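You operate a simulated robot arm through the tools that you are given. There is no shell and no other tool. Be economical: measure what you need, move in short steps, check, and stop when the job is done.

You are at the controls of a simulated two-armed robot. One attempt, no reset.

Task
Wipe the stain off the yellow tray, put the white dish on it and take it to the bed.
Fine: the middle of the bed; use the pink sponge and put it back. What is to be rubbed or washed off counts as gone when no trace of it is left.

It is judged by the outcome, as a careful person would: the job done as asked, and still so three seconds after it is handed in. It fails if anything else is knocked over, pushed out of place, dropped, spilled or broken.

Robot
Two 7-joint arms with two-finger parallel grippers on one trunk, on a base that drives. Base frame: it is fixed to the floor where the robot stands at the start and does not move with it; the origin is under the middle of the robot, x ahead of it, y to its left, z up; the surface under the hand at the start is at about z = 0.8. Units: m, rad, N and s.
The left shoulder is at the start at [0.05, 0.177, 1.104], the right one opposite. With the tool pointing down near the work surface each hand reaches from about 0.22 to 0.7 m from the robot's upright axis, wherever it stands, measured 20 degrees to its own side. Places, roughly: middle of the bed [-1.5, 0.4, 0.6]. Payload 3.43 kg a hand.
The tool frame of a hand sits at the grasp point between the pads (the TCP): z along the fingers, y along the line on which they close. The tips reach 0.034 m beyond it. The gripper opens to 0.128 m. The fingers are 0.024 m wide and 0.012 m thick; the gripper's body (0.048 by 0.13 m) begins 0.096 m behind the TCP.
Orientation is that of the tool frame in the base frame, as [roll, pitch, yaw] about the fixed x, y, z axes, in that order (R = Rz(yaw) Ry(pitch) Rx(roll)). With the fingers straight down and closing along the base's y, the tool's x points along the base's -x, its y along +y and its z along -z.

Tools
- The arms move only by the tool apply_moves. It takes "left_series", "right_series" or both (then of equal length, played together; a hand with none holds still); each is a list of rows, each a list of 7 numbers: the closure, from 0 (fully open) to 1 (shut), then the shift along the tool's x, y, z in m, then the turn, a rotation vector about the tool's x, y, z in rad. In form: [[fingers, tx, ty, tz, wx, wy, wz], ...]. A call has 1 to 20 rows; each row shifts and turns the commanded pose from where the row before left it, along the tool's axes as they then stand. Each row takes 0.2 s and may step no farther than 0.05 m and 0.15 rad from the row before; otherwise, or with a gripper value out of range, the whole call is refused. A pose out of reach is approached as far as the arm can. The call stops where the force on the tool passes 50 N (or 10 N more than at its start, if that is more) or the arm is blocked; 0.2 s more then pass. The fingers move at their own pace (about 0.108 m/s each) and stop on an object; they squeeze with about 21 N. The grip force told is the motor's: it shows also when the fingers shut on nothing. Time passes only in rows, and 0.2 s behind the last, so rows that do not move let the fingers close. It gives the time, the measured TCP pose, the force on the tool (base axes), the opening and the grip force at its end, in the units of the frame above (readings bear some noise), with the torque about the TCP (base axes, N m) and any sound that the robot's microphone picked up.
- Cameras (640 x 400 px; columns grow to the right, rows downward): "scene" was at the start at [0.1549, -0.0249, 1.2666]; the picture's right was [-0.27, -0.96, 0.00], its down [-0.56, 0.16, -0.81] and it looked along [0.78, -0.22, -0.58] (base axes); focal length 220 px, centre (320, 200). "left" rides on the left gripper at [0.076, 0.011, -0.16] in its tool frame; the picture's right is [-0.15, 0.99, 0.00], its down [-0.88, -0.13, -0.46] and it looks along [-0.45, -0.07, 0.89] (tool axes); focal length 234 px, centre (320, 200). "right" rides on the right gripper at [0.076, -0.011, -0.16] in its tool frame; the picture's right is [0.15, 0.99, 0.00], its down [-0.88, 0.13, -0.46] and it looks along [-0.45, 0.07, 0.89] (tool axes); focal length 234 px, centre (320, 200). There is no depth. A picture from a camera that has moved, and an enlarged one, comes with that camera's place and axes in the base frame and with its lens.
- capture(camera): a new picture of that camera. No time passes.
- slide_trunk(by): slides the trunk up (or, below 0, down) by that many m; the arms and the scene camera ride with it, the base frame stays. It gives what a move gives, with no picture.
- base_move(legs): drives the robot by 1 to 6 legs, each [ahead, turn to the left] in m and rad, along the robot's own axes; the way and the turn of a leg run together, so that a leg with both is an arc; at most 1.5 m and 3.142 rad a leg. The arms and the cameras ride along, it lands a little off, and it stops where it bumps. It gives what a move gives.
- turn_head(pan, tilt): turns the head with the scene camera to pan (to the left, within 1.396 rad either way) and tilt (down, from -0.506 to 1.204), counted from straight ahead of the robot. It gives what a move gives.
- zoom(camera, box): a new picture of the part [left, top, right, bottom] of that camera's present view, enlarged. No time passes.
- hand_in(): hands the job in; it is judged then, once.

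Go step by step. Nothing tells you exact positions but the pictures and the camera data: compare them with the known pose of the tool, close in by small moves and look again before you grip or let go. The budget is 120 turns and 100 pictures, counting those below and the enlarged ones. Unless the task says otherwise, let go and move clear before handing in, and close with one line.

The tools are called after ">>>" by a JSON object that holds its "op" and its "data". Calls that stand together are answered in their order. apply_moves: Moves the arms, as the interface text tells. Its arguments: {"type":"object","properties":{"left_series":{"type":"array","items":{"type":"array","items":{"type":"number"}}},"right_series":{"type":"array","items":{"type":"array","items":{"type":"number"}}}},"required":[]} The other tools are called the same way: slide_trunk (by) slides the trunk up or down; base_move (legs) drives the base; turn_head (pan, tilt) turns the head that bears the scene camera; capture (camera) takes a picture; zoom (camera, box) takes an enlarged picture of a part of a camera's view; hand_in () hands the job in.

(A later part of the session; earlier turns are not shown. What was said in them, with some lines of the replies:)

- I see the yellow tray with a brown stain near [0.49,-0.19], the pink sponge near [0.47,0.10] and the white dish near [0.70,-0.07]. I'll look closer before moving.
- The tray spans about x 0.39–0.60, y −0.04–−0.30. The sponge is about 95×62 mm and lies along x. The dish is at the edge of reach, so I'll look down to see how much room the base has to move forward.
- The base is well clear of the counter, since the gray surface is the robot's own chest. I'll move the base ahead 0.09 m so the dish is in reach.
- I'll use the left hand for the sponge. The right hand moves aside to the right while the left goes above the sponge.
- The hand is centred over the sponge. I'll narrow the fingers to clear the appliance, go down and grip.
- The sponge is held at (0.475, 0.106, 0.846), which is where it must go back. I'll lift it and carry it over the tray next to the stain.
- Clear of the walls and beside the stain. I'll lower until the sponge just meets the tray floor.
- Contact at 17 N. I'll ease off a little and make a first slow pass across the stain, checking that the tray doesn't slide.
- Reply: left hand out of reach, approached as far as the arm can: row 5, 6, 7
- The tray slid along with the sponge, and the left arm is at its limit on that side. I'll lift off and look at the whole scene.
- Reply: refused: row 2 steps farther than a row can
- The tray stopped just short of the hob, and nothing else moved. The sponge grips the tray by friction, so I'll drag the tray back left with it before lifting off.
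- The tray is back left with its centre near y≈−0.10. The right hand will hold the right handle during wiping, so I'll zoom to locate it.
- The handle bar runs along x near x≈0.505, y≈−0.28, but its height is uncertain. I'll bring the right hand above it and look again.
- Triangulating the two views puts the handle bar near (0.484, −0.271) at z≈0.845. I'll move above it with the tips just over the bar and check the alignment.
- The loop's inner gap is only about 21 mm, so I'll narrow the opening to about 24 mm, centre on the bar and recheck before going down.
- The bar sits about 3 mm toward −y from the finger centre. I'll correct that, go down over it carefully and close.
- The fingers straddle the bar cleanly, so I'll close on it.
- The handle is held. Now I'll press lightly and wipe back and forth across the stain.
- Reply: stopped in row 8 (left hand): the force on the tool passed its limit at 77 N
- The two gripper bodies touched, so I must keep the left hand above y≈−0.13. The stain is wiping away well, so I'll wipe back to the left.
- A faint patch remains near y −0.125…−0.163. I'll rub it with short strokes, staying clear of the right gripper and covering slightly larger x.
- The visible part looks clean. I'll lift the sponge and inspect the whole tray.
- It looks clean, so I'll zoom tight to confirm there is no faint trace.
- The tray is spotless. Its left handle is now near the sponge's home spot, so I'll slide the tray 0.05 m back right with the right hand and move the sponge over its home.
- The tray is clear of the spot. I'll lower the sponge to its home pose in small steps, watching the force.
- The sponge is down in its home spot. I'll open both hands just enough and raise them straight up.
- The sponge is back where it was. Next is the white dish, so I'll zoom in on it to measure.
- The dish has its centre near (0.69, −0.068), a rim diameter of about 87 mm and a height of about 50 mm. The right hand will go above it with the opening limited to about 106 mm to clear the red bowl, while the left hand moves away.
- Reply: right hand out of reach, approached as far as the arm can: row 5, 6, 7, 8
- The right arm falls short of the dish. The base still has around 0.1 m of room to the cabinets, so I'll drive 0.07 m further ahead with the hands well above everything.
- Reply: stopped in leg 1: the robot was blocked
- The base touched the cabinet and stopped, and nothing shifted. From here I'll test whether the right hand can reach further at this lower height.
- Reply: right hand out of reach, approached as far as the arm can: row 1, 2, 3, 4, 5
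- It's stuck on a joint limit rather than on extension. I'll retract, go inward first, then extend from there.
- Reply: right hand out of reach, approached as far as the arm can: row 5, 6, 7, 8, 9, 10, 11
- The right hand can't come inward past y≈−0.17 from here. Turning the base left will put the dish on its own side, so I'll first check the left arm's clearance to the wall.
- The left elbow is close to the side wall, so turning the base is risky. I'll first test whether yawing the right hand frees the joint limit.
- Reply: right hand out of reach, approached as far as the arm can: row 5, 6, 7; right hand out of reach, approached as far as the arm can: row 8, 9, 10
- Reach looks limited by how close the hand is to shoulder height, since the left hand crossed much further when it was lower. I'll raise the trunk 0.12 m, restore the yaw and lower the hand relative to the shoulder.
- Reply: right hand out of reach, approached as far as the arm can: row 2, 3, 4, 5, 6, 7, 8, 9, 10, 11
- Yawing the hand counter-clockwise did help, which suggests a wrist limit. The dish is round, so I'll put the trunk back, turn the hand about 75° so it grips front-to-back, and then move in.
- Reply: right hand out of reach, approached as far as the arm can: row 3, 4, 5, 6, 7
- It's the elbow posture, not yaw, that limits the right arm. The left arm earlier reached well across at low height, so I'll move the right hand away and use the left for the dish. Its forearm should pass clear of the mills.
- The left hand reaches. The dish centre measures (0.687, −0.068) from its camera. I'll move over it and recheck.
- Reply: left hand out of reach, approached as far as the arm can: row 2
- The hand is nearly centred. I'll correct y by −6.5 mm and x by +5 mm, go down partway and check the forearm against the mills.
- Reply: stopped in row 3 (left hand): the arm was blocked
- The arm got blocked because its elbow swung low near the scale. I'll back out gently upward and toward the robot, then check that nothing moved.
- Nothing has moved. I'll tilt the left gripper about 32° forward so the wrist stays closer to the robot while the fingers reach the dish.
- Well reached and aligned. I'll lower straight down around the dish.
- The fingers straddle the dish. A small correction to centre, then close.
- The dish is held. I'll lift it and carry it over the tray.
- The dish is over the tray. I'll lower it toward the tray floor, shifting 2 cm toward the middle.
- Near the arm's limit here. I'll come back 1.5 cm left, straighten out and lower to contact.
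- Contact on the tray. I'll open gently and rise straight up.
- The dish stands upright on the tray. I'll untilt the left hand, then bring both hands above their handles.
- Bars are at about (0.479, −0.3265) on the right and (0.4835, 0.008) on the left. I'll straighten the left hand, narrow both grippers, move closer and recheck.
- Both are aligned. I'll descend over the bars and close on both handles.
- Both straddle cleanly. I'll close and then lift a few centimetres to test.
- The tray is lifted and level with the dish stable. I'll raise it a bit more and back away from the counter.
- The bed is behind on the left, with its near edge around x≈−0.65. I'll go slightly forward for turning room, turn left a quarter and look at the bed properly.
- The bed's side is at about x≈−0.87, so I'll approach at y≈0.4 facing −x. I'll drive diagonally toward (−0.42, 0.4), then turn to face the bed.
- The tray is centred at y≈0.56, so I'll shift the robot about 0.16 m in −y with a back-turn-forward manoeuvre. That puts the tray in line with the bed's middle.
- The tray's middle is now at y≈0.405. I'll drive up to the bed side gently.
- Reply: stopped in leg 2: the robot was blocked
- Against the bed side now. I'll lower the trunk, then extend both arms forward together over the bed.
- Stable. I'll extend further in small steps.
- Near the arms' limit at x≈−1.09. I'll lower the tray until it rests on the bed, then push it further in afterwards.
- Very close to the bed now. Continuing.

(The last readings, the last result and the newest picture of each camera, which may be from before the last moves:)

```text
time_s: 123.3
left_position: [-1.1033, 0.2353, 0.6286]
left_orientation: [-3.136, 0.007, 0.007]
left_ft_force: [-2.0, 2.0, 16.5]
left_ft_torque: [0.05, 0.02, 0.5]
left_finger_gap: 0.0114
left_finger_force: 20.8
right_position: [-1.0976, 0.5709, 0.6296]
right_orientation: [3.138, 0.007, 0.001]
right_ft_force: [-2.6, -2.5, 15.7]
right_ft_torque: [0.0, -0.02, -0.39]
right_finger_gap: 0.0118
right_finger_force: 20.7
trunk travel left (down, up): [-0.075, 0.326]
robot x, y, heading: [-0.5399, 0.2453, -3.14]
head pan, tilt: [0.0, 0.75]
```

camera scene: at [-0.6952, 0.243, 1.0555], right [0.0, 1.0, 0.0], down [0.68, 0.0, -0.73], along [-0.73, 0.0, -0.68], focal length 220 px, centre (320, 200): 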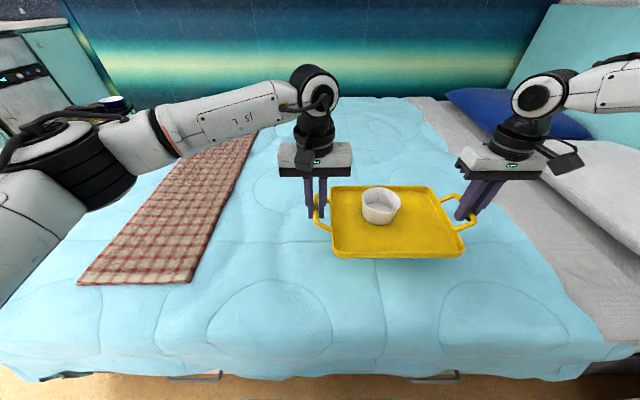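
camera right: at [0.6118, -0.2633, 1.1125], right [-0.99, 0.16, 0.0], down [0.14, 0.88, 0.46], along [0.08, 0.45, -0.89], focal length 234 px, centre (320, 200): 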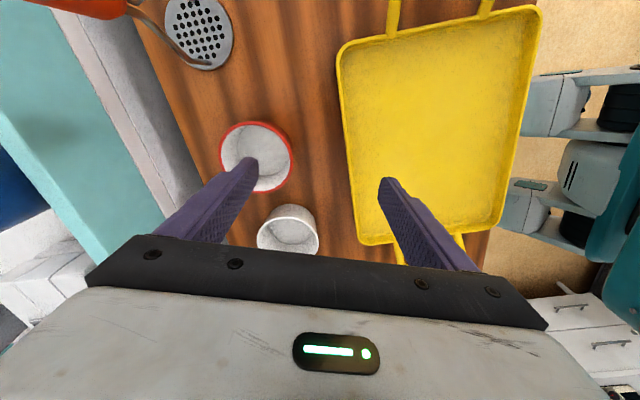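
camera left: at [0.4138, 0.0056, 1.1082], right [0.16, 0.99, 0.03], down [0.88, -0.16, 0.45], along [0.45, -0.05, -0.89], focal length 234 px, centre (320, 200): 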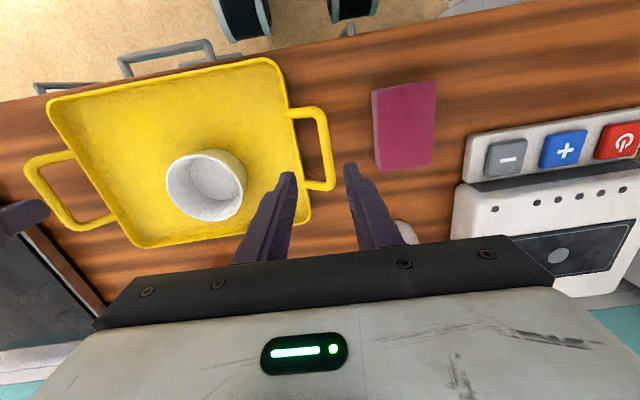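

The tray rests on the bed at about x≈−1.10. I'll release the handles and rise.

>>> {"op": "apply_moves", "data": {"left_series": [[1, 0, 0, -0.003, 0, 0, 0], [0.815, 0, 0, 0, 0, 0, 0], [0.815, 0, 0, 0, 0, 0, 0], [0.815, 0, 0, -0.015, 0, 0, 0], [0.815, 0, 0, -0.03, 0, 0, 0], [0.815, 0, 0, -0.045, 0, 0, 0], [0.815, 0, 0, -0.045, 0, 0, 0], [1, 0.04, 0, -0.02, 0, 0, 0], [1, 0.04, 0, 0, 0, 0, 0], [1, 0, 0, 0, 0, 0, 0]], "right_series": [[1, 0, 0, -0.003, 0, 0, 0], [0.815, 0, 0, 0, 0, 0, 0], [0.815, 0, 0, 0, 0, 0, 0], [0.815, 0, 0, -0.015, 0, 0, 0], [0.815, 0, 0, -0.03, 0, 0, 0], [0.815, 0, 0, -0.045, 0, 0, 0], [0.815, 0, 0, -0.045, 0, 0, 0], [1, 0.04, 0, -0.02, 0, 0, 0], [1, 0.04, 0, 0, 0, 0, 0], [1, 0, 0, 0, 0, 0, 0]]}}

>>> {"op": "capture", "data": {"camera": "scene"}}

```text
time_s: 125.5
left_position: [-1.0209, 0.2341, 0.7843]
left_orientation: [-3.14, 0.003, 0.006]
left_ft_force: [0.0, -0.7, 0.1]
left_ft_torque: [-0.01, 0.01, 0.0]
left_finger_gap: 0.0
left_finger_force: 20.3
right_position: [-1.0144, 0.574, 0.7831]
right_orientation: [3.139, 0.001, 0.001]
right_ft_force: [0.5, 0.8, -0.4]
right_ft_torque: [-0.02, 0.05, 0.0]
right_finger_gap: 0.0003
right_finger_force: 21.5
trunk travel left (down, up): [-0.075, 0.326]
robot x, y, heading: [-0.5429, 0.2468, -3.141]
head pan, tilt: [0.0, 0.75]
```

```text
17 pictures are left
camera scene: at [-0.6946, 0.2428, 1.0557], right [0.0, 1.0, 0.0], down [0.68, 0.0, -0.73], along [-0.73, 0.0, -0.68], focal length 220 px, centre (320, 200)
```

scene: 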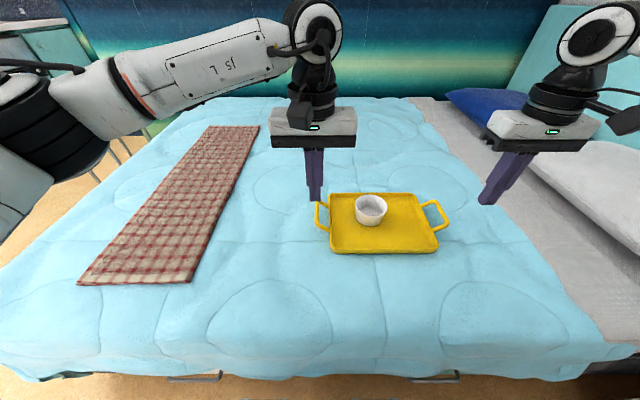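

The tray centre is at about (−1.105, 0.41), while the bed's middle is about (−1.48, 0.4). I'll tilt both closed grippers forward and push the tray's near wall gently toward the middle. First I'll tilt and back the base a little.

>>> {"op": "apply_moves", "data": {"left_series": [[1, 0, 0, 0, 0, -0.14, 0], [1, 0, 0, 0, 0, -0.14, 0], [1, 0, 0, 0, 0, -0.14, 0], [1, 0, 0, 0, 0, -0.14, 0], [1, 0, 0, 0, 0, -0.14, 0], [1, 0, 0, 0, 0, -0.14, 0], [1, 0, 0, 0, 0, -0.14, 0], [1, 0, 0, 0, 0, 0, 0]], "right_series": [[1, 0, 0, 0, 0, -0.14, 0], [1, 0, 0, 0, 0, -0.14, 0], [1, 0, 0, 0, 0, -0.14, 0], [1, 0, 0, 0, 0, -0.14, 0], [1, 0, 0, 0, 0, -0.14, 0], [1, 0, 0, 0, 0, -0.14, 0], [1, 0, 0, 0, 0, -0.14, 0], [1, 0, 0, 0, 0, 0, 0]]}}

>>> {"op": "base_move", "data": {"legs": [[-0.13, 0]]}}

>>> {"op": "capture", "data": {"camera": "scene"}}

```text
time_s: 127.3
left_position: [-1.0219, 0.2358, 0.7848]
left_orientation: [-3.138, 0.985, 0.009]
left_ft_force: [0.1, 0.1, -0.7]
left_ft_torque: [0.0, 0.02, 0.05]
left_finger_gap: 0.0
left_finger_force: 21.3
right_position: [-1.0164, 0.5731, 0.7845]
right_orientation: [3.132, 0.983, -0.004]
right_ft_force: [0.5, 0.3, 0.0]
right_ft_torque: [-0.02, 0.04, 0.0]
right_finger_gap: 0.0
right_finger_force: 21.1
trunk travel left (down, up): [-0.075, 0.326]
robot x, y, heading: [-0.5432, 0.2449, -3.133]
head pan, tilt: [0.0, 0.75]
```

```text
time_s: 128.6
left_position: [-0.8945, 0.2345, 0.7849]
left_orientation: [-3.136, 0.983, 0.011]
left_ft_force: [0.3, 1.1, -0.2]
left_ft_torque: [0.0, -0.01, 0.02]
left_finger_gap: 0.0
left_finger_force: 21.3
right_position: [-0.8887, 0.5722, 0.7841]
right_orientation: [3.138, 0.983, -0.002]
right_ft_force: [0.5, 0.6, -0.3]
right_ft_torque: [0.02, 0.05, 0.0]
right_finger_gap: 0.0
right_finger_force: 20.9
trunk travel left (down, up): [-0.075, 0.326]
robot x, y, heading: [-0.4147, 0.2423, -3.139]
head pan, tilt: [0.0, 0.75]
```

```text
16 pictures are left
camera scene: at [-0.5661, 0.2429, 1.0557], right [0.0, 1.0, 0.0], down [0.68, 0.0, -0.73], along [-0.73, 0.0, -0.68], focal length 220 px, centre (320, 200)
```

scene: 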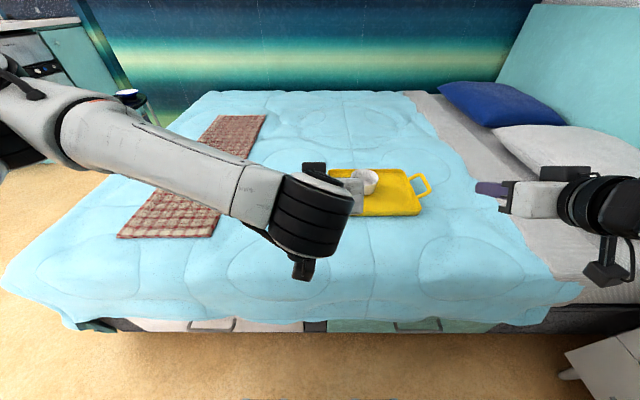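

Now bring the hands together behind the tray and lower the fingertips to wall height.

>>> {"op": "apply_moves", "data": {"left_series": [[1, 0, -0.03, 0, 0, 0, 0], [1, 0, -0.03, 0, 0, 0, 0], [1, 0, -0.03, 0, 0, 0, 0], [1, 0.034, 0, 0.0227, 0, 0, 0], [1, 0.034, 0, 0.0227, 0, 0, 0], [1, 0.034, 0, 0.0227, 0, 0, 0], [1, 0.025, 0, 0.0167, 0, 0, 0], [1, 0, 0, 0, 0, 0, 0]], "right_series": [[1, 0, 0.03, 0, 0, 0, 0], [1, 0, 0.03, 0, 0, 0, 0], [1, 0, 0.027, 0, 0, 0, 0], [1, 0.034, 0, 0.0227, 0, 0, 0], [1, 0.034, 0, 0.0227, 0, 0, 0], [1, 0.034, 0, 0.0227, 0, 0, 0], [1, 0.025, 0, 0.0167, 0, 0, 0], [1, 0, 0, 0, 0, 0, 0]]}}

>>> {"op": "capture", "data": {"camera": "left"}}

>>> {"op": "capture", "data": {"camera": "scene"}}

```text
time_s: 130.4
left_position: [-0.8944, 0.3254, 0.6325]
left_orientation: [-3.136, 0.983, 0.011]
left_ft_force: [1.0, -1.0, 0.5]
left_ft_torque: [0.0, 0.0, 0.0]
left_finger_gap: 0.0001
left_finger_force: 20.3
right_position: [-0.8901, 0.4878, 0.6318]
right_orientation: [3.135, 0.98, 0.0]
right_ft_force: [0.0, -0.2, -0.1]
right_ft_torque: [0.02, 0.01, -0.01]
right_finger_gap: 0.0
right_finger_force: 21.8
trunk travel left (down, up): [-0.075, 0.326]
robot x, y, heading: [-0.4149, 0.2437, -3.139]
head pan, tilt: [0.0, 0.75]
```

```text
15 pictures are left
camera left: at [-0.7189, 0.3148, 0.6576], right [-0.07, -0.99, 0.12], down [-0.11, 0.13, 0.99], along [-0.99, 0.06, -0.12], focal length 234 px, centre (320, 200)
```

left: 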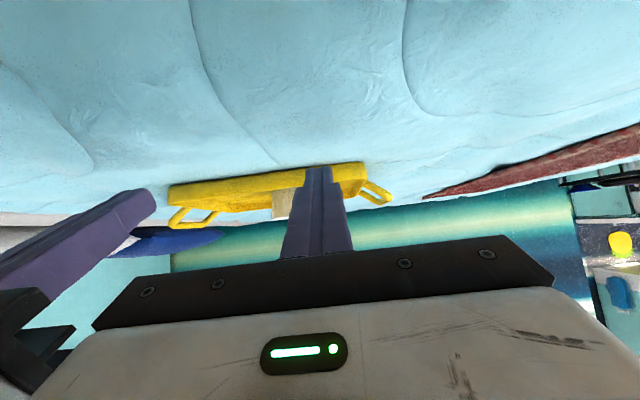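

```text
14 pictures are left
camera scene: at [-0.5661, 0.2429, 1.0556], right [0.0, 1.0, 0.0], down [0.68, 0.0, -0.73], along [-0.73, 0.0, -0.68], focal length 220 px, centre (320, 200)
```

scene: 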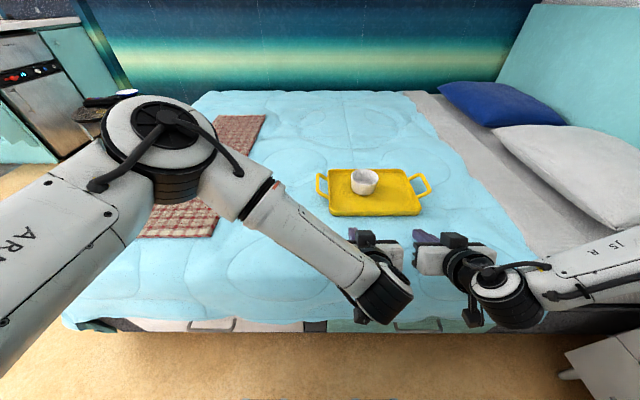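

Aligned behind the tray. I'll lower 12 mm more and drive forward in short legs, which starts the push.

>>> {"op": "apply_moves", "data": {"left_series": [[1, 0.01, 0, 0.0067, 0, 0, 0], [1, 0, 0, 0, 0, 0, 0]], "right_series": [[1, 0.01, 0, 0.0067, 0, 0, 0], [1, 0, 0, 0, 0, 0, 0]]}}

>>> {"op": "base_move", "data": {"legs": [[0.06, 0], [0.03, 0], [0.03, 0]]}}

>>> {"op": "capture", "data": {"camera": "scene"}}

```text
time_s: 131.0
left_position: [-0.8946, 0.3237, 0.6222]
left_orientation: [-3.136, 0.982, 0.011]
left_ft_force: [0.2, 0.8, -0.1]
left_ft_torque: [-0.04, -0.03, 0.0]
left_finger_gap: 0.0
left_finger_force: 21.2
right_position: [-0.89, 0.4875, 0.6192]
right_orientation: [3.135, 0.98, -0.001]
right_ft_force: [-1.0, -0.4, 0.1]
right_ft_torque: [0.01, 0.01, -0.02]
right_finger_gap: 0.0
right_finger_force: 21.2
trunk travel left (down, up): [-0.075, 0.326]
robot x, y, heading: [-0.4132, 0.2428, -3.139]
head pan, tilt: [0.0, 0.75]
```

```text
time_s: 132.8
left_position: [-1.0144, 0.3244, 0.6209]
left_orientation: [-3.137, 0.982, 0.011]
left_ft_force: [0.7, 0.5, 0.2]
left_ft_torque: [-0.02, -0.05, 0.01]
left_finger_gap: 0.0001
left_finger_force: 21.1
right_position: [-1.0091, 0.4875, 0.6192]
right_orientation: [3.136, 0.979, -0.001]
right_ft_force: [0.0, 0.3, -0.7]
right_ft_torque: [-0.03, -0.01, -0.04]
right_finger_gap: 0.0004
right_finger_force: 21.1
trunk travel left (down, up): [-0.075, 0.326]
robot x, y, heading: [-0.5336, 0.246, -3.139]
head pan, tilt: [0.0, 0.75]
```

```text
13 pictures are left
camera scene: at [-0.6858, 0.2425, 1.0555], right [0.0, 1.0, 0.0], down [0.68, 0.0, -0.73], along [-0.73, 0.0, -0.68], focal length 220 px, centre (320, 200)
```

scene: 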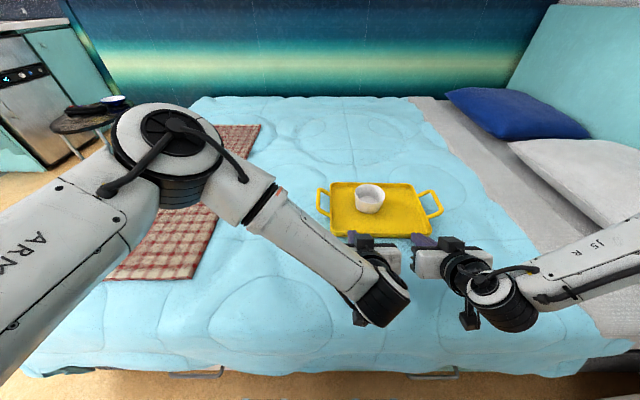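

The tray slides straight with the dish steady. Now I'll extend both arms slowly to keep pushing.

>>> {"op": "apply_moves", "data": {"left_series": [[1, -0.0083, 0, 0.0125, 0, 0, 0], [1, -0.0083, 0, 0.0125, 0, 0, 0], [1, -0.0083, 0, 0.0125, 0, 0, 0], [1, -0.0083, 0, 0.0125, 0, 0, 0], [1, -0.0083, 0, 0.0125, 0, 0, 0], [1, -0.0083, 0, 0.0125, 0, 0, 0], [1, -0.0083, 0, 0.0125, 0, 0, 0], [1, -0.0083, 0, 0.0125, 0, 0, 0], [1, 0, 0, 0, 0, 0, 0]], "right_series": [[1, -0.0083, 0, 0.0125, 0, 0, 0], [1, -0.0083, 0, 0.0125, 0, 0, 0], [1, -0.0083, 0, 0.0125, 0, 0, 0], [1, -0.0083, 0, 0.0125, 0, 0, 0], [1, -0.0083, 0, 0.0125, 0, 0, 0], [1, -0.0083, 0, 0.0125, 0, 0, 0], [1, -0.0083, 0, 0.0125, 0, 0, 0], [1, -0.0083, 0, 0.0125, 0, 0, 0], [1, 0, 0, 0, 0, 0, 0]]}}

>>> {"op": "capture", "data": {"camera": "scene"}}

```text
time_s: 134.8
left_position: [-1.1334, 0.3231, 0.6218]
left_orientation: [-3.138, 0.983, 0.013]
left_ft_force: [4.1, -1.1, 4.5]
left_ft_torque: [0.02, 0.08, -0.02]
left_finger_gap: 0.0001
left_finger_force: 21.4
right_position: [-1.127, 0.4896, 0.6233]
right_orientation: [3.134, 0.977, -0.001]
right_ft_force: [-0.1, -0.3, -0.1]
right_ft_torque: [-0.03, -0.03, 0.02]
right_finger_gap: 0.0002
right_finger_force: 21.2
right hand out of reach, approached as far as the arm can: row 8
trunk travel left (down, up): [-0.075, 0.326]
robot x, y, heading: [-0.5315, 0.2432, -3.141]
head pan, tilt: [0.0, 0.75]
```

```text
12 pictures are left
camera scene: at [-0.6855, 0.2424, 1.0557], right [0.0, 1.0, 0.0], down [0.68, 0.0, -0.73], along [-0.73, 0.0, -0.68], focal length 220 px, centre (320, 200)
```

scene: 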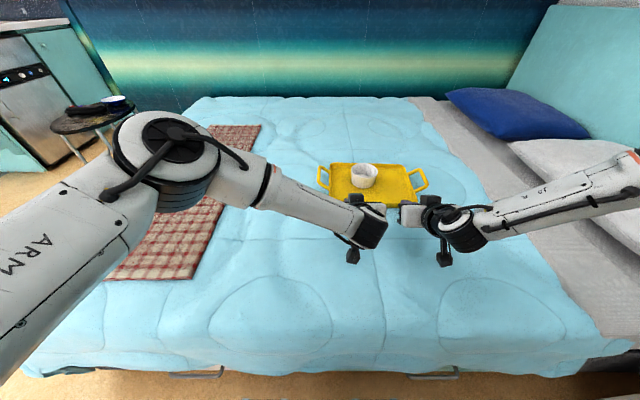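

The right hand reached a limit at that y. I'll shift it outward to y≈0.52 along the tray wall and continue pushing.

>>> {"op": "apply_moves", "data": {"right_series": [[1, 0.0111, 0, -0.0166, 0, 0, 0], [1, 0, -0.018, 0, 0, 0, 0], [1, 0, -0.016, 0, 0, 0, 0], [1, -0.0083, 0, 0.0125, 0, 0, 0], [1, -0.0061, 0, 0.0091, 0, 0, 0], [1, -0.0083, 0, 0.0125, 0, 0, 0], [1, -0.0083, 0, 0.0125, 0, 0, 0], [1, -0.0083, 0, 0.0125, 0, 0, 0], [1, -0.0083, 0, 0.0125, 0, 0, 0], [1, 0, 0, 0, 0, 0, 0]], "left_series": [[1, 0, 0, 0, 0, 0, 0], [1, 0, 0, 0, 0, 0, 0], [1, 0, 0, 0, 0, 0, 0], [1, 0, 0, 0, 0, 0, 0], [1, 0, 0, 0, 0, 0, 0], [1, -0.0083, 0, 0.0125, 0, 0, 0], [1, -0.0083, 0, 0.0125, 0, 0, 0], [1, -0.0083, 0, 0.0125, 0, 0, 0], [1, -0.0083, 0, 0.0125, 0, 0, 0], [1, 0, 0, 0, 0, 0, 0]]}}

>>> {"op": "capture", "data": {"camera": "scene"}}

```text
time_s: 137.1
left_position: [-1.1931, 0.3225, 0.6229]
left_orientation: [-3.137, 0.984, 0.012]
left_ft_force: [2.1, -1.5, 3.7]
left_ft_torque: [0.02, 0.05, 0.0]
left_finger_gap: 0.0
left_finger_force: 20.9
right_position: [-1.1867, 0.529, 0.6335]
right_orientation: [3.136, 0.978, -0.002]
right_ft_force: [-0.1, -0.7, 0.4]
right_ft_torque: [-0.01, 0.02, 0.0]
right_finger_gap: 0.0
right_finger_force: 21.5
right hand out of reach, approached as far as the arm can: row 8, 9
trunk travel left (down, up): [-0.075, 0.326]
robot x, y, heading: [-0.5361, 0.2431, -3.141]
head pan, tilt: [0.0, 0.75]
```

```text
11 pictures are left
camera scene: at [-0.6854, 0.2424, 1.0558], right [0.0, 1.0, 0.0], down [0.68, 0.0, -0.73], along [-0.73, 0.0, -0.68], focal length 220 px, centre (320, 200)
```

scene: 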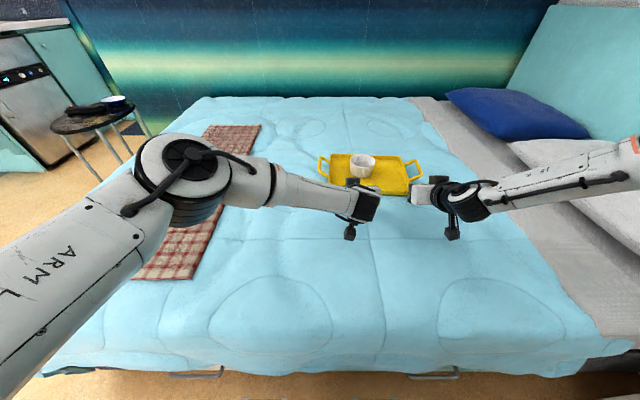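

The tray centre is now around x≈−1.31. I'll retract the right hand and continue with the left alone, pushing near the tray's middle.

>>> {"op": "apply_moves", "data": {"right_series": [[1, 0.0222, 0, -0.0333, 0, 0, 0], [1, 0.0222, 0, -0.0333, 0, 0, 0], [1, 0, -0.04, -0.02, 0, 0, 0], [1, 0, -0.045, 0, 0, 0, 0], [1, 0, -0.045, 0, 0, 0, 0], [1, 0, 0, 0, 0, 0, 0], [1, 0, 0, 0, 0, 0, 0]], "left_series": [[1, 0.0139, 0, -0.0208, 0, 0, 0], [1, 0, 0, 0, 0, 0, 0], [1, 0, 0, 0, 0, 0, 0], [1, 0, -0.035, 0, 0, 0, 0], [1, 0, -0.035, 0, 0, 0, 0], [1, 0, -0.025, 0, 0, 0, 0], [1, 0, 0, 0, 0, 0, 0]]}}

>>> {"op": "zoom", "data": {"camera": "scene", "box": [260, 110, 500, 260]}}

```text
time_s: 138.8
left_position: [-1.2045, 0.3605, 0.6313]
left_orientation: [3.087, 1.031, 0.023]
left_ft_force: [1.3, 3.4, 17.2]
left_ft_torque: [0.28, 0.37, -0.06]
left_finger_gap: 0.0
left_finger_force: 20.9
left hand out of reach, approached as far as the arm can: row 6
right_position: [-1.0911, 0.6595, 0.6451]
right_orientation: [3.137, 0.982, -0.004]
right_ft_force: [-0.5, -0.5, 0.7]
right_ft_torque: [0.01, -0.03, -0.02]
right_finger_gap: 0.0001
right_finger_force: 21.2
trunk travel left (down, up): [-0.075, 0.326]
robot x, y, heading: [-0.5323, 0.2436, -3.139]
head pan, tilt: [0.0, 0.75]
stopped in row 7 (left hand): the arm was blocked; the commanded pose is now the measured one
```

```text
2.67 times, centred on (380, 185) of scene
camera zoom: at [-0.6844, 0.2428, 1.0556], right [0.0, 1.0, 0.0], down [0.68, 0.0, -0.73], along [-0.73, 0.0, -0.68], focal length 586 px, centre (160, 240)
```

zoom: 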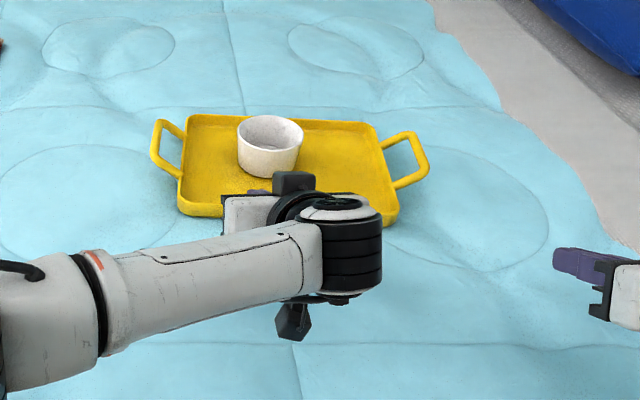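

The left arm got near a limit, and the tray is at about (−1.33, 0.416). I'll lift both hands clear, raise the trunk and shift the robot about 0.24 m in +y so the left arm can push straight with full reach.

>>> {"op": "apply_moves", "data": {"left_series": [[1, 0.005, 0, -0.02, 0, 0, 0], [1, 0.01, 0.01, -0.03, 0, 0, 0], [1, -0.02, 0.02, -0.03, 0, 0, 0], [1, -0.03, 0.02, -0.03, 0, 0, 0], [1, -0.02, 0.02, -0.03, 0, 0, 0], [1, 0, 0, -0.03, 0, 0, 0], [1, 0, 0, 0, 0, 0, 0]], "right_series": [[1, -0.02, 0, -0.02, 0, 0, 0], [1, -0.03, 0, -0.02, 0, 0, 0], [1, -0.03, 0.02, -0.02, 0, 0, 0], [1, -0.02, 0.03, -0.02, 0, 0, 0], [1, 0, 0.03, -0.03, 0, 0, 0], [1, 0, 0, -0.03, 0, 0, 0], [1, 0, 0, 0, 0, 0, 0]]}}

>>> {"op": "slide_trunk", "data": {"by": 0.2}}

>>> {"op": "capture", "data": {"camera": "scene"}}

```text
time_s: 140.4
left_position: [-1.0792, 0.3035, 0.7652]
left_orientation: [3.092, 1.02, 0.029]
left_ft_force: [-0.7, 0.0, -0.1]
left_ft_torque: [-0.01, 0.04, -0.01]
left_finger_gap: 0.0
left_finger_force: 21.2
right_position: [-1.0277, 0.5797, 0.8061]
right_orientation: [3.136, 0.98, -0.001]
right_ft_force: [0.9, 0.4, 0.3]
right_ft_torque: [-0.03, -0.01, 0.02]
right_finger_gap: 0.0002
right_finger_force: 21.1
trunk travel left (down, up): [-0.075, 0.326]
robot x, y, heading: [-0.5344, 0.2443, -3.137]
head pan, tilt: [0.0, 0.75]
```

```text
time_s: 142.6
left_position: [-1.0803, 0.3044, 0.9622]
left_orientation: [3.09, 1.02, 0.025]
left_ft_force: [-1.0, 0.7, 0.2]
left_ft_torque: [0.05, 0.01, 0.02]
left_finger_gap: 0.0001
left_finger_force: 21.1
right_position: [-1.0292, 0.5804, 1.0052]
right_orientation: [3.136, 0.978, -0.003]
right_ft_force: [0.6, 0.1, -0.1]
right_ft_torque: [0.01, 0.03, -0.01]
right_finger_gap: 0.0001
right_finger_force: 21.0
trunk travel left (down, up): [-0.275, 0.126]
robot x, y, heading: [-0.5361, 0.2482, -3.137]
head pan, tilt: [0.0, 0.75]
```

```text
9 pictures are left
camera scene: at [-0.6862, 0.2428, 1.2556], right [0.0, 1.0, 0.0], down [0.68, 0.0, -0.73], along [-0.73, 0.0, -0.68], focal length 220 px, centre (320, 200)
```

scene: 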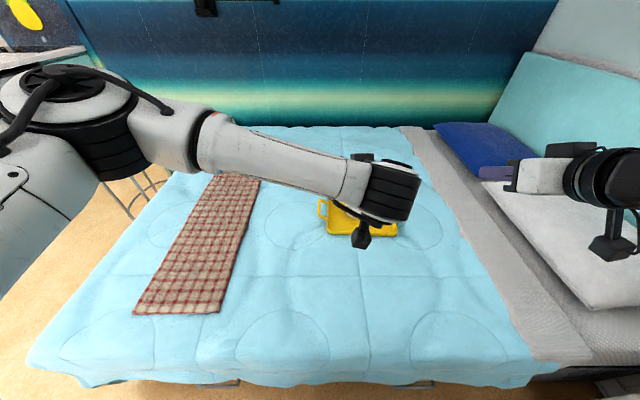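

Clear. Now the base manoeuvre to y≈0.49.

>>> {"op": "base_move", "data": {"legs": [[-0.43, 0], [0, -0.6], [0.42, 0], [0, 0.6]]}}

>>> {"op": "capture", "data": {"camera": "scene"}}

```text
time_s: 150.8
left_position: [-0.9917, 0.5334, 0.9643]
left_orientation: [3.093, 1.018, 0.037]
left_ft_force: [0.2, 0.6, -0.6]
left_ft_torque: [0.01, 0.02, 0.01]
left_finger_gap: 0.0
left_finger_force: 21.2
right_position: [-0.9437, 0.8075, 1.0074]
right_orientation: [3.136, 0.979, 0.01]
right_ft_force: [1.0, 0.0, 0.1]
right_ft_torque: [0.0, 0.01, -0.01]
right_finger_gap: 0.0
right_finger_force: 20.9
trunk travel left (down, up): [-0.275, 0.126]
robot x, y, heading: [-0.444, 0.4802, -3.129]
head pan, tilt: [0.0, 0.75]
```

```text
8 pictures are left
camera scene: at [-0.5968, 0.4759, 1.2556], right [-0.01, 1.0, 0.0], down [0.68, 0.01, -0.73], along [-0.73, -0.01, -0.68], focal length 220 px, centre (320, 200)
```

scene: 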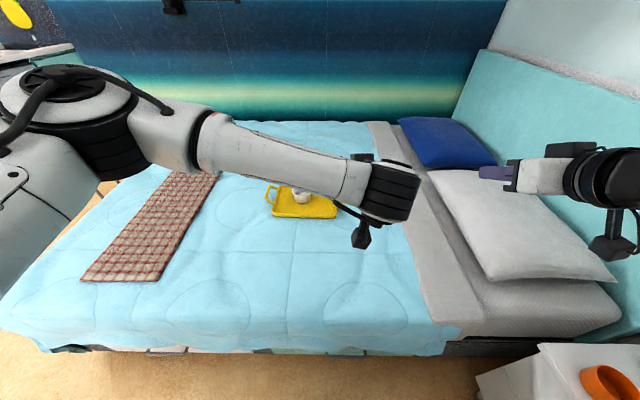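

In position. I'll align the left hand with the tray's middle, raise the right one, then advance to the bed side and lower the trunk.

>>> {"op": "apply_moves", "data": {"left_series": [[1, 0, 0.04, 0, 0.05, 0.036, 0], [1, 0, 0.04, 0, 0, 0, 0], [1, 0, 0.04, 0, 0, 0, 0], [1, 0, 0, 0, 0, 0, 0]], "right_series": [[1, -0.0277, 0, -0.0185, 0, 0, 0], [1, -0.0277, 0, -0.0185, 0, 0, 0], [1, -0.0277, 0, -0.0185, 0, 0, 0], [1, 0, 0, 0, 0, 0, 0]]}}

>>> {"op": "base_move", "data": {"legs": [[0.07, 0], [0.04, 0]]}}

>>> {"op": "slide_trunk", "data": {"by": -0.2}}

>>> {"op": "capture", "data": {"camera": "scene"}}

```text
time_s: 151.8
left_position: [-0.986, 0.4127, 0.9645]
left_orientation: [-3.14, 0.985, 0.038]
left_ft_force: [0.0, 1.0, -0.2]
left_ft_torque: [-0.02, 0.01, 0.01]
left_finger_gap: 0.0
left_finger_force: 21.0
right_position: [-0.9429, 0.8096, 1.1055]
right_orientation: [3.135, 0.979, 0.009]
right_ft_force: [0.1, 0.2, -0.1]
right_ft_torque: [0.01, 0.01, -0.04]
right_finger_gap: 0.0002
right_finger_force: 20.6
trunk travel left (down, up): [-0.275, 0.126]
robot x, y, heading: [-0.4439, 0.4806, -3.127]
head pan, tilt: [0.0, 0.75]
```

```text
time_s: 153.2
left_position: [-1.0617, 0.412, 0.9663]
left_orientation: [-3.137, 0.985, 0.04]
left_ft_force: [0.8, -0.2, 0.2]
left_ft_torque: [-0.03, 0.02, 0.01]
left_finger_gap: 0.0001
left_finger_force: 20.9
right_position: [-1.0202, 0.8077, 1.1053]
right_orientation: [3.137, 0.981, 0.011]
right_ft_force: [-0.5, 0.5, -0.1]
right_ft_torque: [0.0, -0.01, 0.0]
right_finger_gap: 0.0
right_finger_force: 21.4
trunk travel left (down, up): [-0.275, 0.126]
robot x, y, heading: [-0.521, 0.4789, -3.127]
head pan, tilt: [0.0, 0.75]
stopped in leg 2: the robot was blocked; the commanded pose is now the measured one
```

```text
time_s: 155.3
left_position: [-1.0614, 0.4112, 0.7656]
left_orientation: [-3.14, 0.985, 0.041]
left_ft_force: [0.1, 0.7, -1.2]
left_ft_torque: [0.02, 0.01, -0.02]
left_finger_gap: 0.0
left_finger_force: 21.3
right_position: [-1.0195, 0.8089, 0.9054]
right_orientation: [3.139, 0.982, 0.01]
right_ft_force: [1.0, -0.6, 0.1]
right_ft_torque: [-0.02, -0.01, 0.03]
right_finger_gap: 0.0001
right_finger_force: 20.6
trunk travel left (down, up): [-0.075, 0.326]
robot x, y, heading: [-0.52, 0.4795, -3.128]
head pan, tilt: [0.0, 0.75]
```

```text
7 pictures are left
camera scene: at [-0.6726, 0.4748, 1.0557], right [-0.01, 1.0, 0.0], down [0.68, 0.01, -0.73], along [-0.73, -0.01, -0.68], focal length 220 px, centre (320, 200)
```

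scene: 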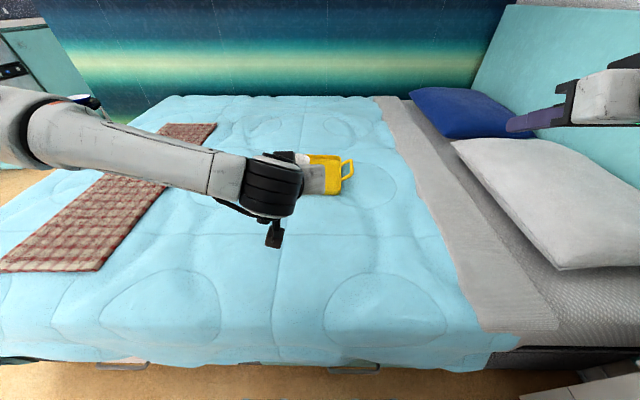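

Aligned with the tray middle. I'll lower the fingertips and push forward slowly.

>>> {"op": "apply_moves", "data": {"left_series": [[1, 0.0297, 0, 0.0199, 0, 0, 0], [1, 0.0297, 0, 0.0199, 0, 0, 0], [1, 0.0297, 0, 0.0199, 0, 0, 0], [1, 0.0297, 0, 0.0199, 0, 0, 0], [1, 0, 0, 0, 0, 0, 0], [1, -0.0139, 0, 0.0208, 0, 0, 0], [1, -0.0139, 0, 0.0208, 0, 0, 0], [1, -0.0139, 0, 0.0208, 0, 0, 0], [1, -0.0083, 0, 0.0125, 0, 0, 0], [1, -0.0083, 0, 0.0125, 0, 0, 0], [1, -0.0083, 0, 0.0125, 0, 0, 0], [1, -0.0083, 0, 0.0125, 0, 0, 0], [1, -0.0083, 0, 0.0125, 0, 0, 0], [1, 0, 0, 0, 0, 0, 0]]}}

>>> {"op": "zoom", "data": {"camera": "scene", "box": [200, 110, 440, 260]}}

```text
time_s: 158.3
left_position: [-1.212, 0.407, 0.6227]
left_orientation: [-3.139, 0.986, 0.043]
left_ft_force: [2.5, -0.6, 2.7]
left_ft_torque: [0.05, 0.02, 0.0]
left_finger_gap: 0.0
left_finger_force: 20.6
right_position: [-1.0193, 0.8069, 0.9068]
right_orientation: [3.138, 0.98, 0.01]
right_ft_force: [0.4, -0.8, 1.0]
right_ft_torque: [0.01, 0.01, -0.01]
right_finger_gap: 0.0001
right_finger_force: 20.4
trunk travel left (down, up): [-0.075, 0.326]
robot x, y, heading: [-0.5217, 0.477, -3.129]
head pan, tilt: [0.0, 0.75]
```

```text
2.67 times, centred on (320, 185) of scene
camera zoom: at [-0.6723, 0.4749, 1.0558], right [-0.01, 1.0, 0.0], down [0.68, 0.01, -0.73], along [-0.73, -0.01, -0.68], focal length 586 px, centre (320, 240)
```

zoom: 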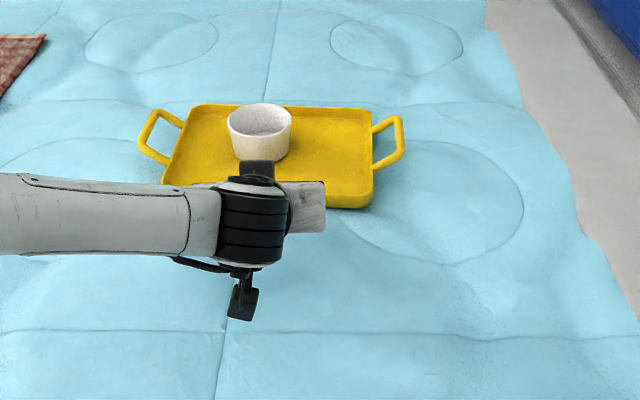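

Pushing works and the tray stays straight. Continuing 0.12 m more.

>>> {"op": "apply_moves", "data": {"left_series": [[1, -0.0083, -0.001, 0.0125, 0, 0, 0], [1, -0.0083, -0.001, 0.0125, 0, 0, 0], [1, -0.0083, -0.001, 0.0125, 0, 0, 0], [1, -0.0083, -0.001, 0.0125, 0, 0, 0], [1, -0.0083, -0.001, 0.0125, 0, 0, 0], [1, -0.0083, -0.001, 0.0125, 0, 0, 0], [1, -0.0083, -0.001, 0.0125, 0, 0, 0], [1, -0.0083, -0.001, 0.0125, 0, 0, 0], [1, 0, 0, 0, 0, 0, 0]]}}

>>> {"op": "zoom", "data": {"camera": "scene", "box": [200, 110, 440, 260]}}

```text
time_s: 160.3
left_position: [-1.3237, 0.4095, 0.6239]
left_orientation: [-3.138, 0.987, 0.039]
left_ft_force: [3.6, 1.0, 3.9]
left_ft_torque: [-0.04, 0.04, 0.0]
left_finger_gap: 0.0
left_finger_force: 20.7
left hand out of reach, approached as far as the arm can: row 8
right_position: [-1.0203, 0.8084, 0.9056]
right_orientation: [3.137, 0.982, 0.01]
right_ft_force: [-0.1, -0.4, 0.4]
right_ft_torque: [0.0, 0.01, -0.01]
right_finger_gap: 0.0
right_finger_force: 20.8
trunk travel left (down, up): [-0.075, 0.326]
robot x, y, heading: [-0.5238, 0.4788, -3.124]
head pan, tilt: [0.0, 0.75]
```

```text
2.67 times, centred on (320, 185) of scene
camera zoom: at [-0.6722, 0.4749, 1.0558], right [-0.01, 1.0, 0.0], down [0.68, 0.01, -0.73], along [-0.73, -0.01, -0.68], focal length 586 px, centre (320, 240)
```

zoom: 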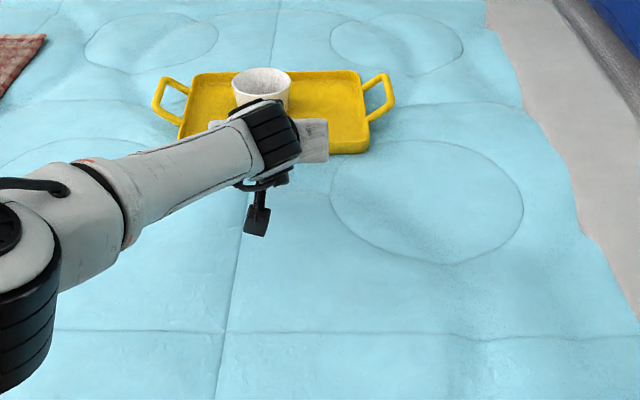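

The tray is now at about (−1.46, 0.40), the middle of the bed. I'll withdraw the hand backward and up, then check.

>>> {"op": "apply_moves", "data": {"left_series": [[1, 0.011, 0, -0.0166, 0, 0, 0], [1, 0.0222, 0, -0.0333, 0, 0, 0], [1, 0.0222, 0, -0.0333, 0, 0, 0], [1, 0, 0, -0.04, 0, 0, 0], [1, -0.02, 0, -0.03, 0, 0, 0], [1, -0.03, 0, -0.03, 0, 0, 0], [1, -0.03, 0.03, -0.02, 0, 0, 0], [1, -0.02, 0.04, 0, 0, 0, 0], [1, 0, 0, 0, 0, 0, 0]]}}

>>> {"op": "slide_trunk", "data": {"by": 0.2}}

>>> {"op": "base_move", "data": {"legs": [[-0.15, 0]]}}

>>> {"op": "capture", "data": {"camera": "scene"}}

```text
time_s: 162.3
left_position: [-1.1797, 0.3447, 0.7756]
left_orientation: [-3.139, 0.986, 0.04]
left_ft_force: [-1.1, 0.1, 1.3]
left_ft_torque: [0.04, -0.03, 0.01]
left_finger_gap: 0.0
left_finger_force: 21.0
right_position: [-1.0192, 0.807, 0.9045]
right_orientation: [3.139, 0.981, 0.013]
right_ft_force: [1.0, -0.4, 0.5]
right_ft_torque: [-0.01, 0.01, 0.03]
right_finger_gap: 0.0001
right_finger_force: 21.1
trunk travel left (down, up): [-0.075, 0.326]
robot x, y, heading: [-0.5224, 0.4797, -3.131]
head pan, tilt: [0.0, 0.75]
```

```text
time_s: 164.5
left_position: [-1.1791, 0.3453, 0.974]
left_orientation: [-3.139, 0.985, 0.04]
left_ft_force: [1.1, 0.8, 0.9]
left_ft_torque: [0.02, -0.03, -0.02]
left_finger_gap: 0.0
left_finger_force: 20.8
right_position: [-1.0202, 0.8071, 1.1054]
right_orientation: [3.14, 0.98, 0.011]
right_ft_force: [0.3, -0.7, 0.4]
right_ft_torque: [0.0, 0.0, 0.04]
right_finger_gap: 0.0
right_finger_force: 21.1
trunk travel left (down, up): [-0.275, 0.126]
robot x, y, heading: [-0.5197, 0.4794, -3.128]
head pan, tilt: [0.0, 0.75]
```

```text
time_s: 165.9
left_position: [-1.0311, 0.3482, 0.9749]
left_orientation: [-3.14, 0.985, 0.037]
left_ft_force: [0.1, 0.6, 0.4]
left_ft_torque: [0.0, 0.0, 0.01]
left_finger_gap: 0.0
left_finger_force: 21.2
right_position: [-0.8719, 0.811, 1.1049]
right_orientation: [3.138, 0.982, 0.01]
right_ft_force: [0.1, -0.1, 0.4]
right_ft_torque: [-0.01, -0.01, 0.03]
right_finger_gap: 0.0
right_finger_force: 21.4
trunk travel left (down, up): [-0.275, 0.126]
robot x, y, heading: [-0.374, 0.4808, -3.131]
head pan, tilt: [0.0, 0.75]
```

```text
4 pictures are left
camera scene: at [-0.5247, 0.477, 1.2558], right [-0.01, 1.0, 0.0], down [0.68, 0.01, -0.73], along [-0.73, -0.01, -0.68], focal length 220 px, centre (320, 200)
```

scene: 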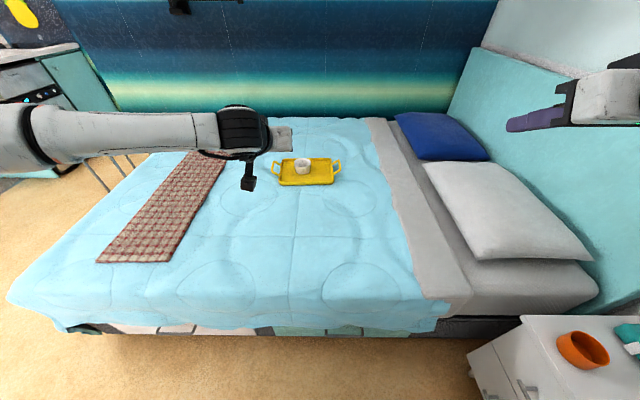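

The tray sits level in the middle of the bed with the white dish upright on it, and it was left clean. The sponge was put back on the counter, and both hands are clear, so I'm handing in.

>>> {"op": "hand_in", "data": {}}

```text
The job is handed in.
```

I wiped the yellow tray clean, set the white dish on it and put the tray in the middle of the bed, within about 4 cm by camera estimate. The pink sponge is back in its place on the counter.
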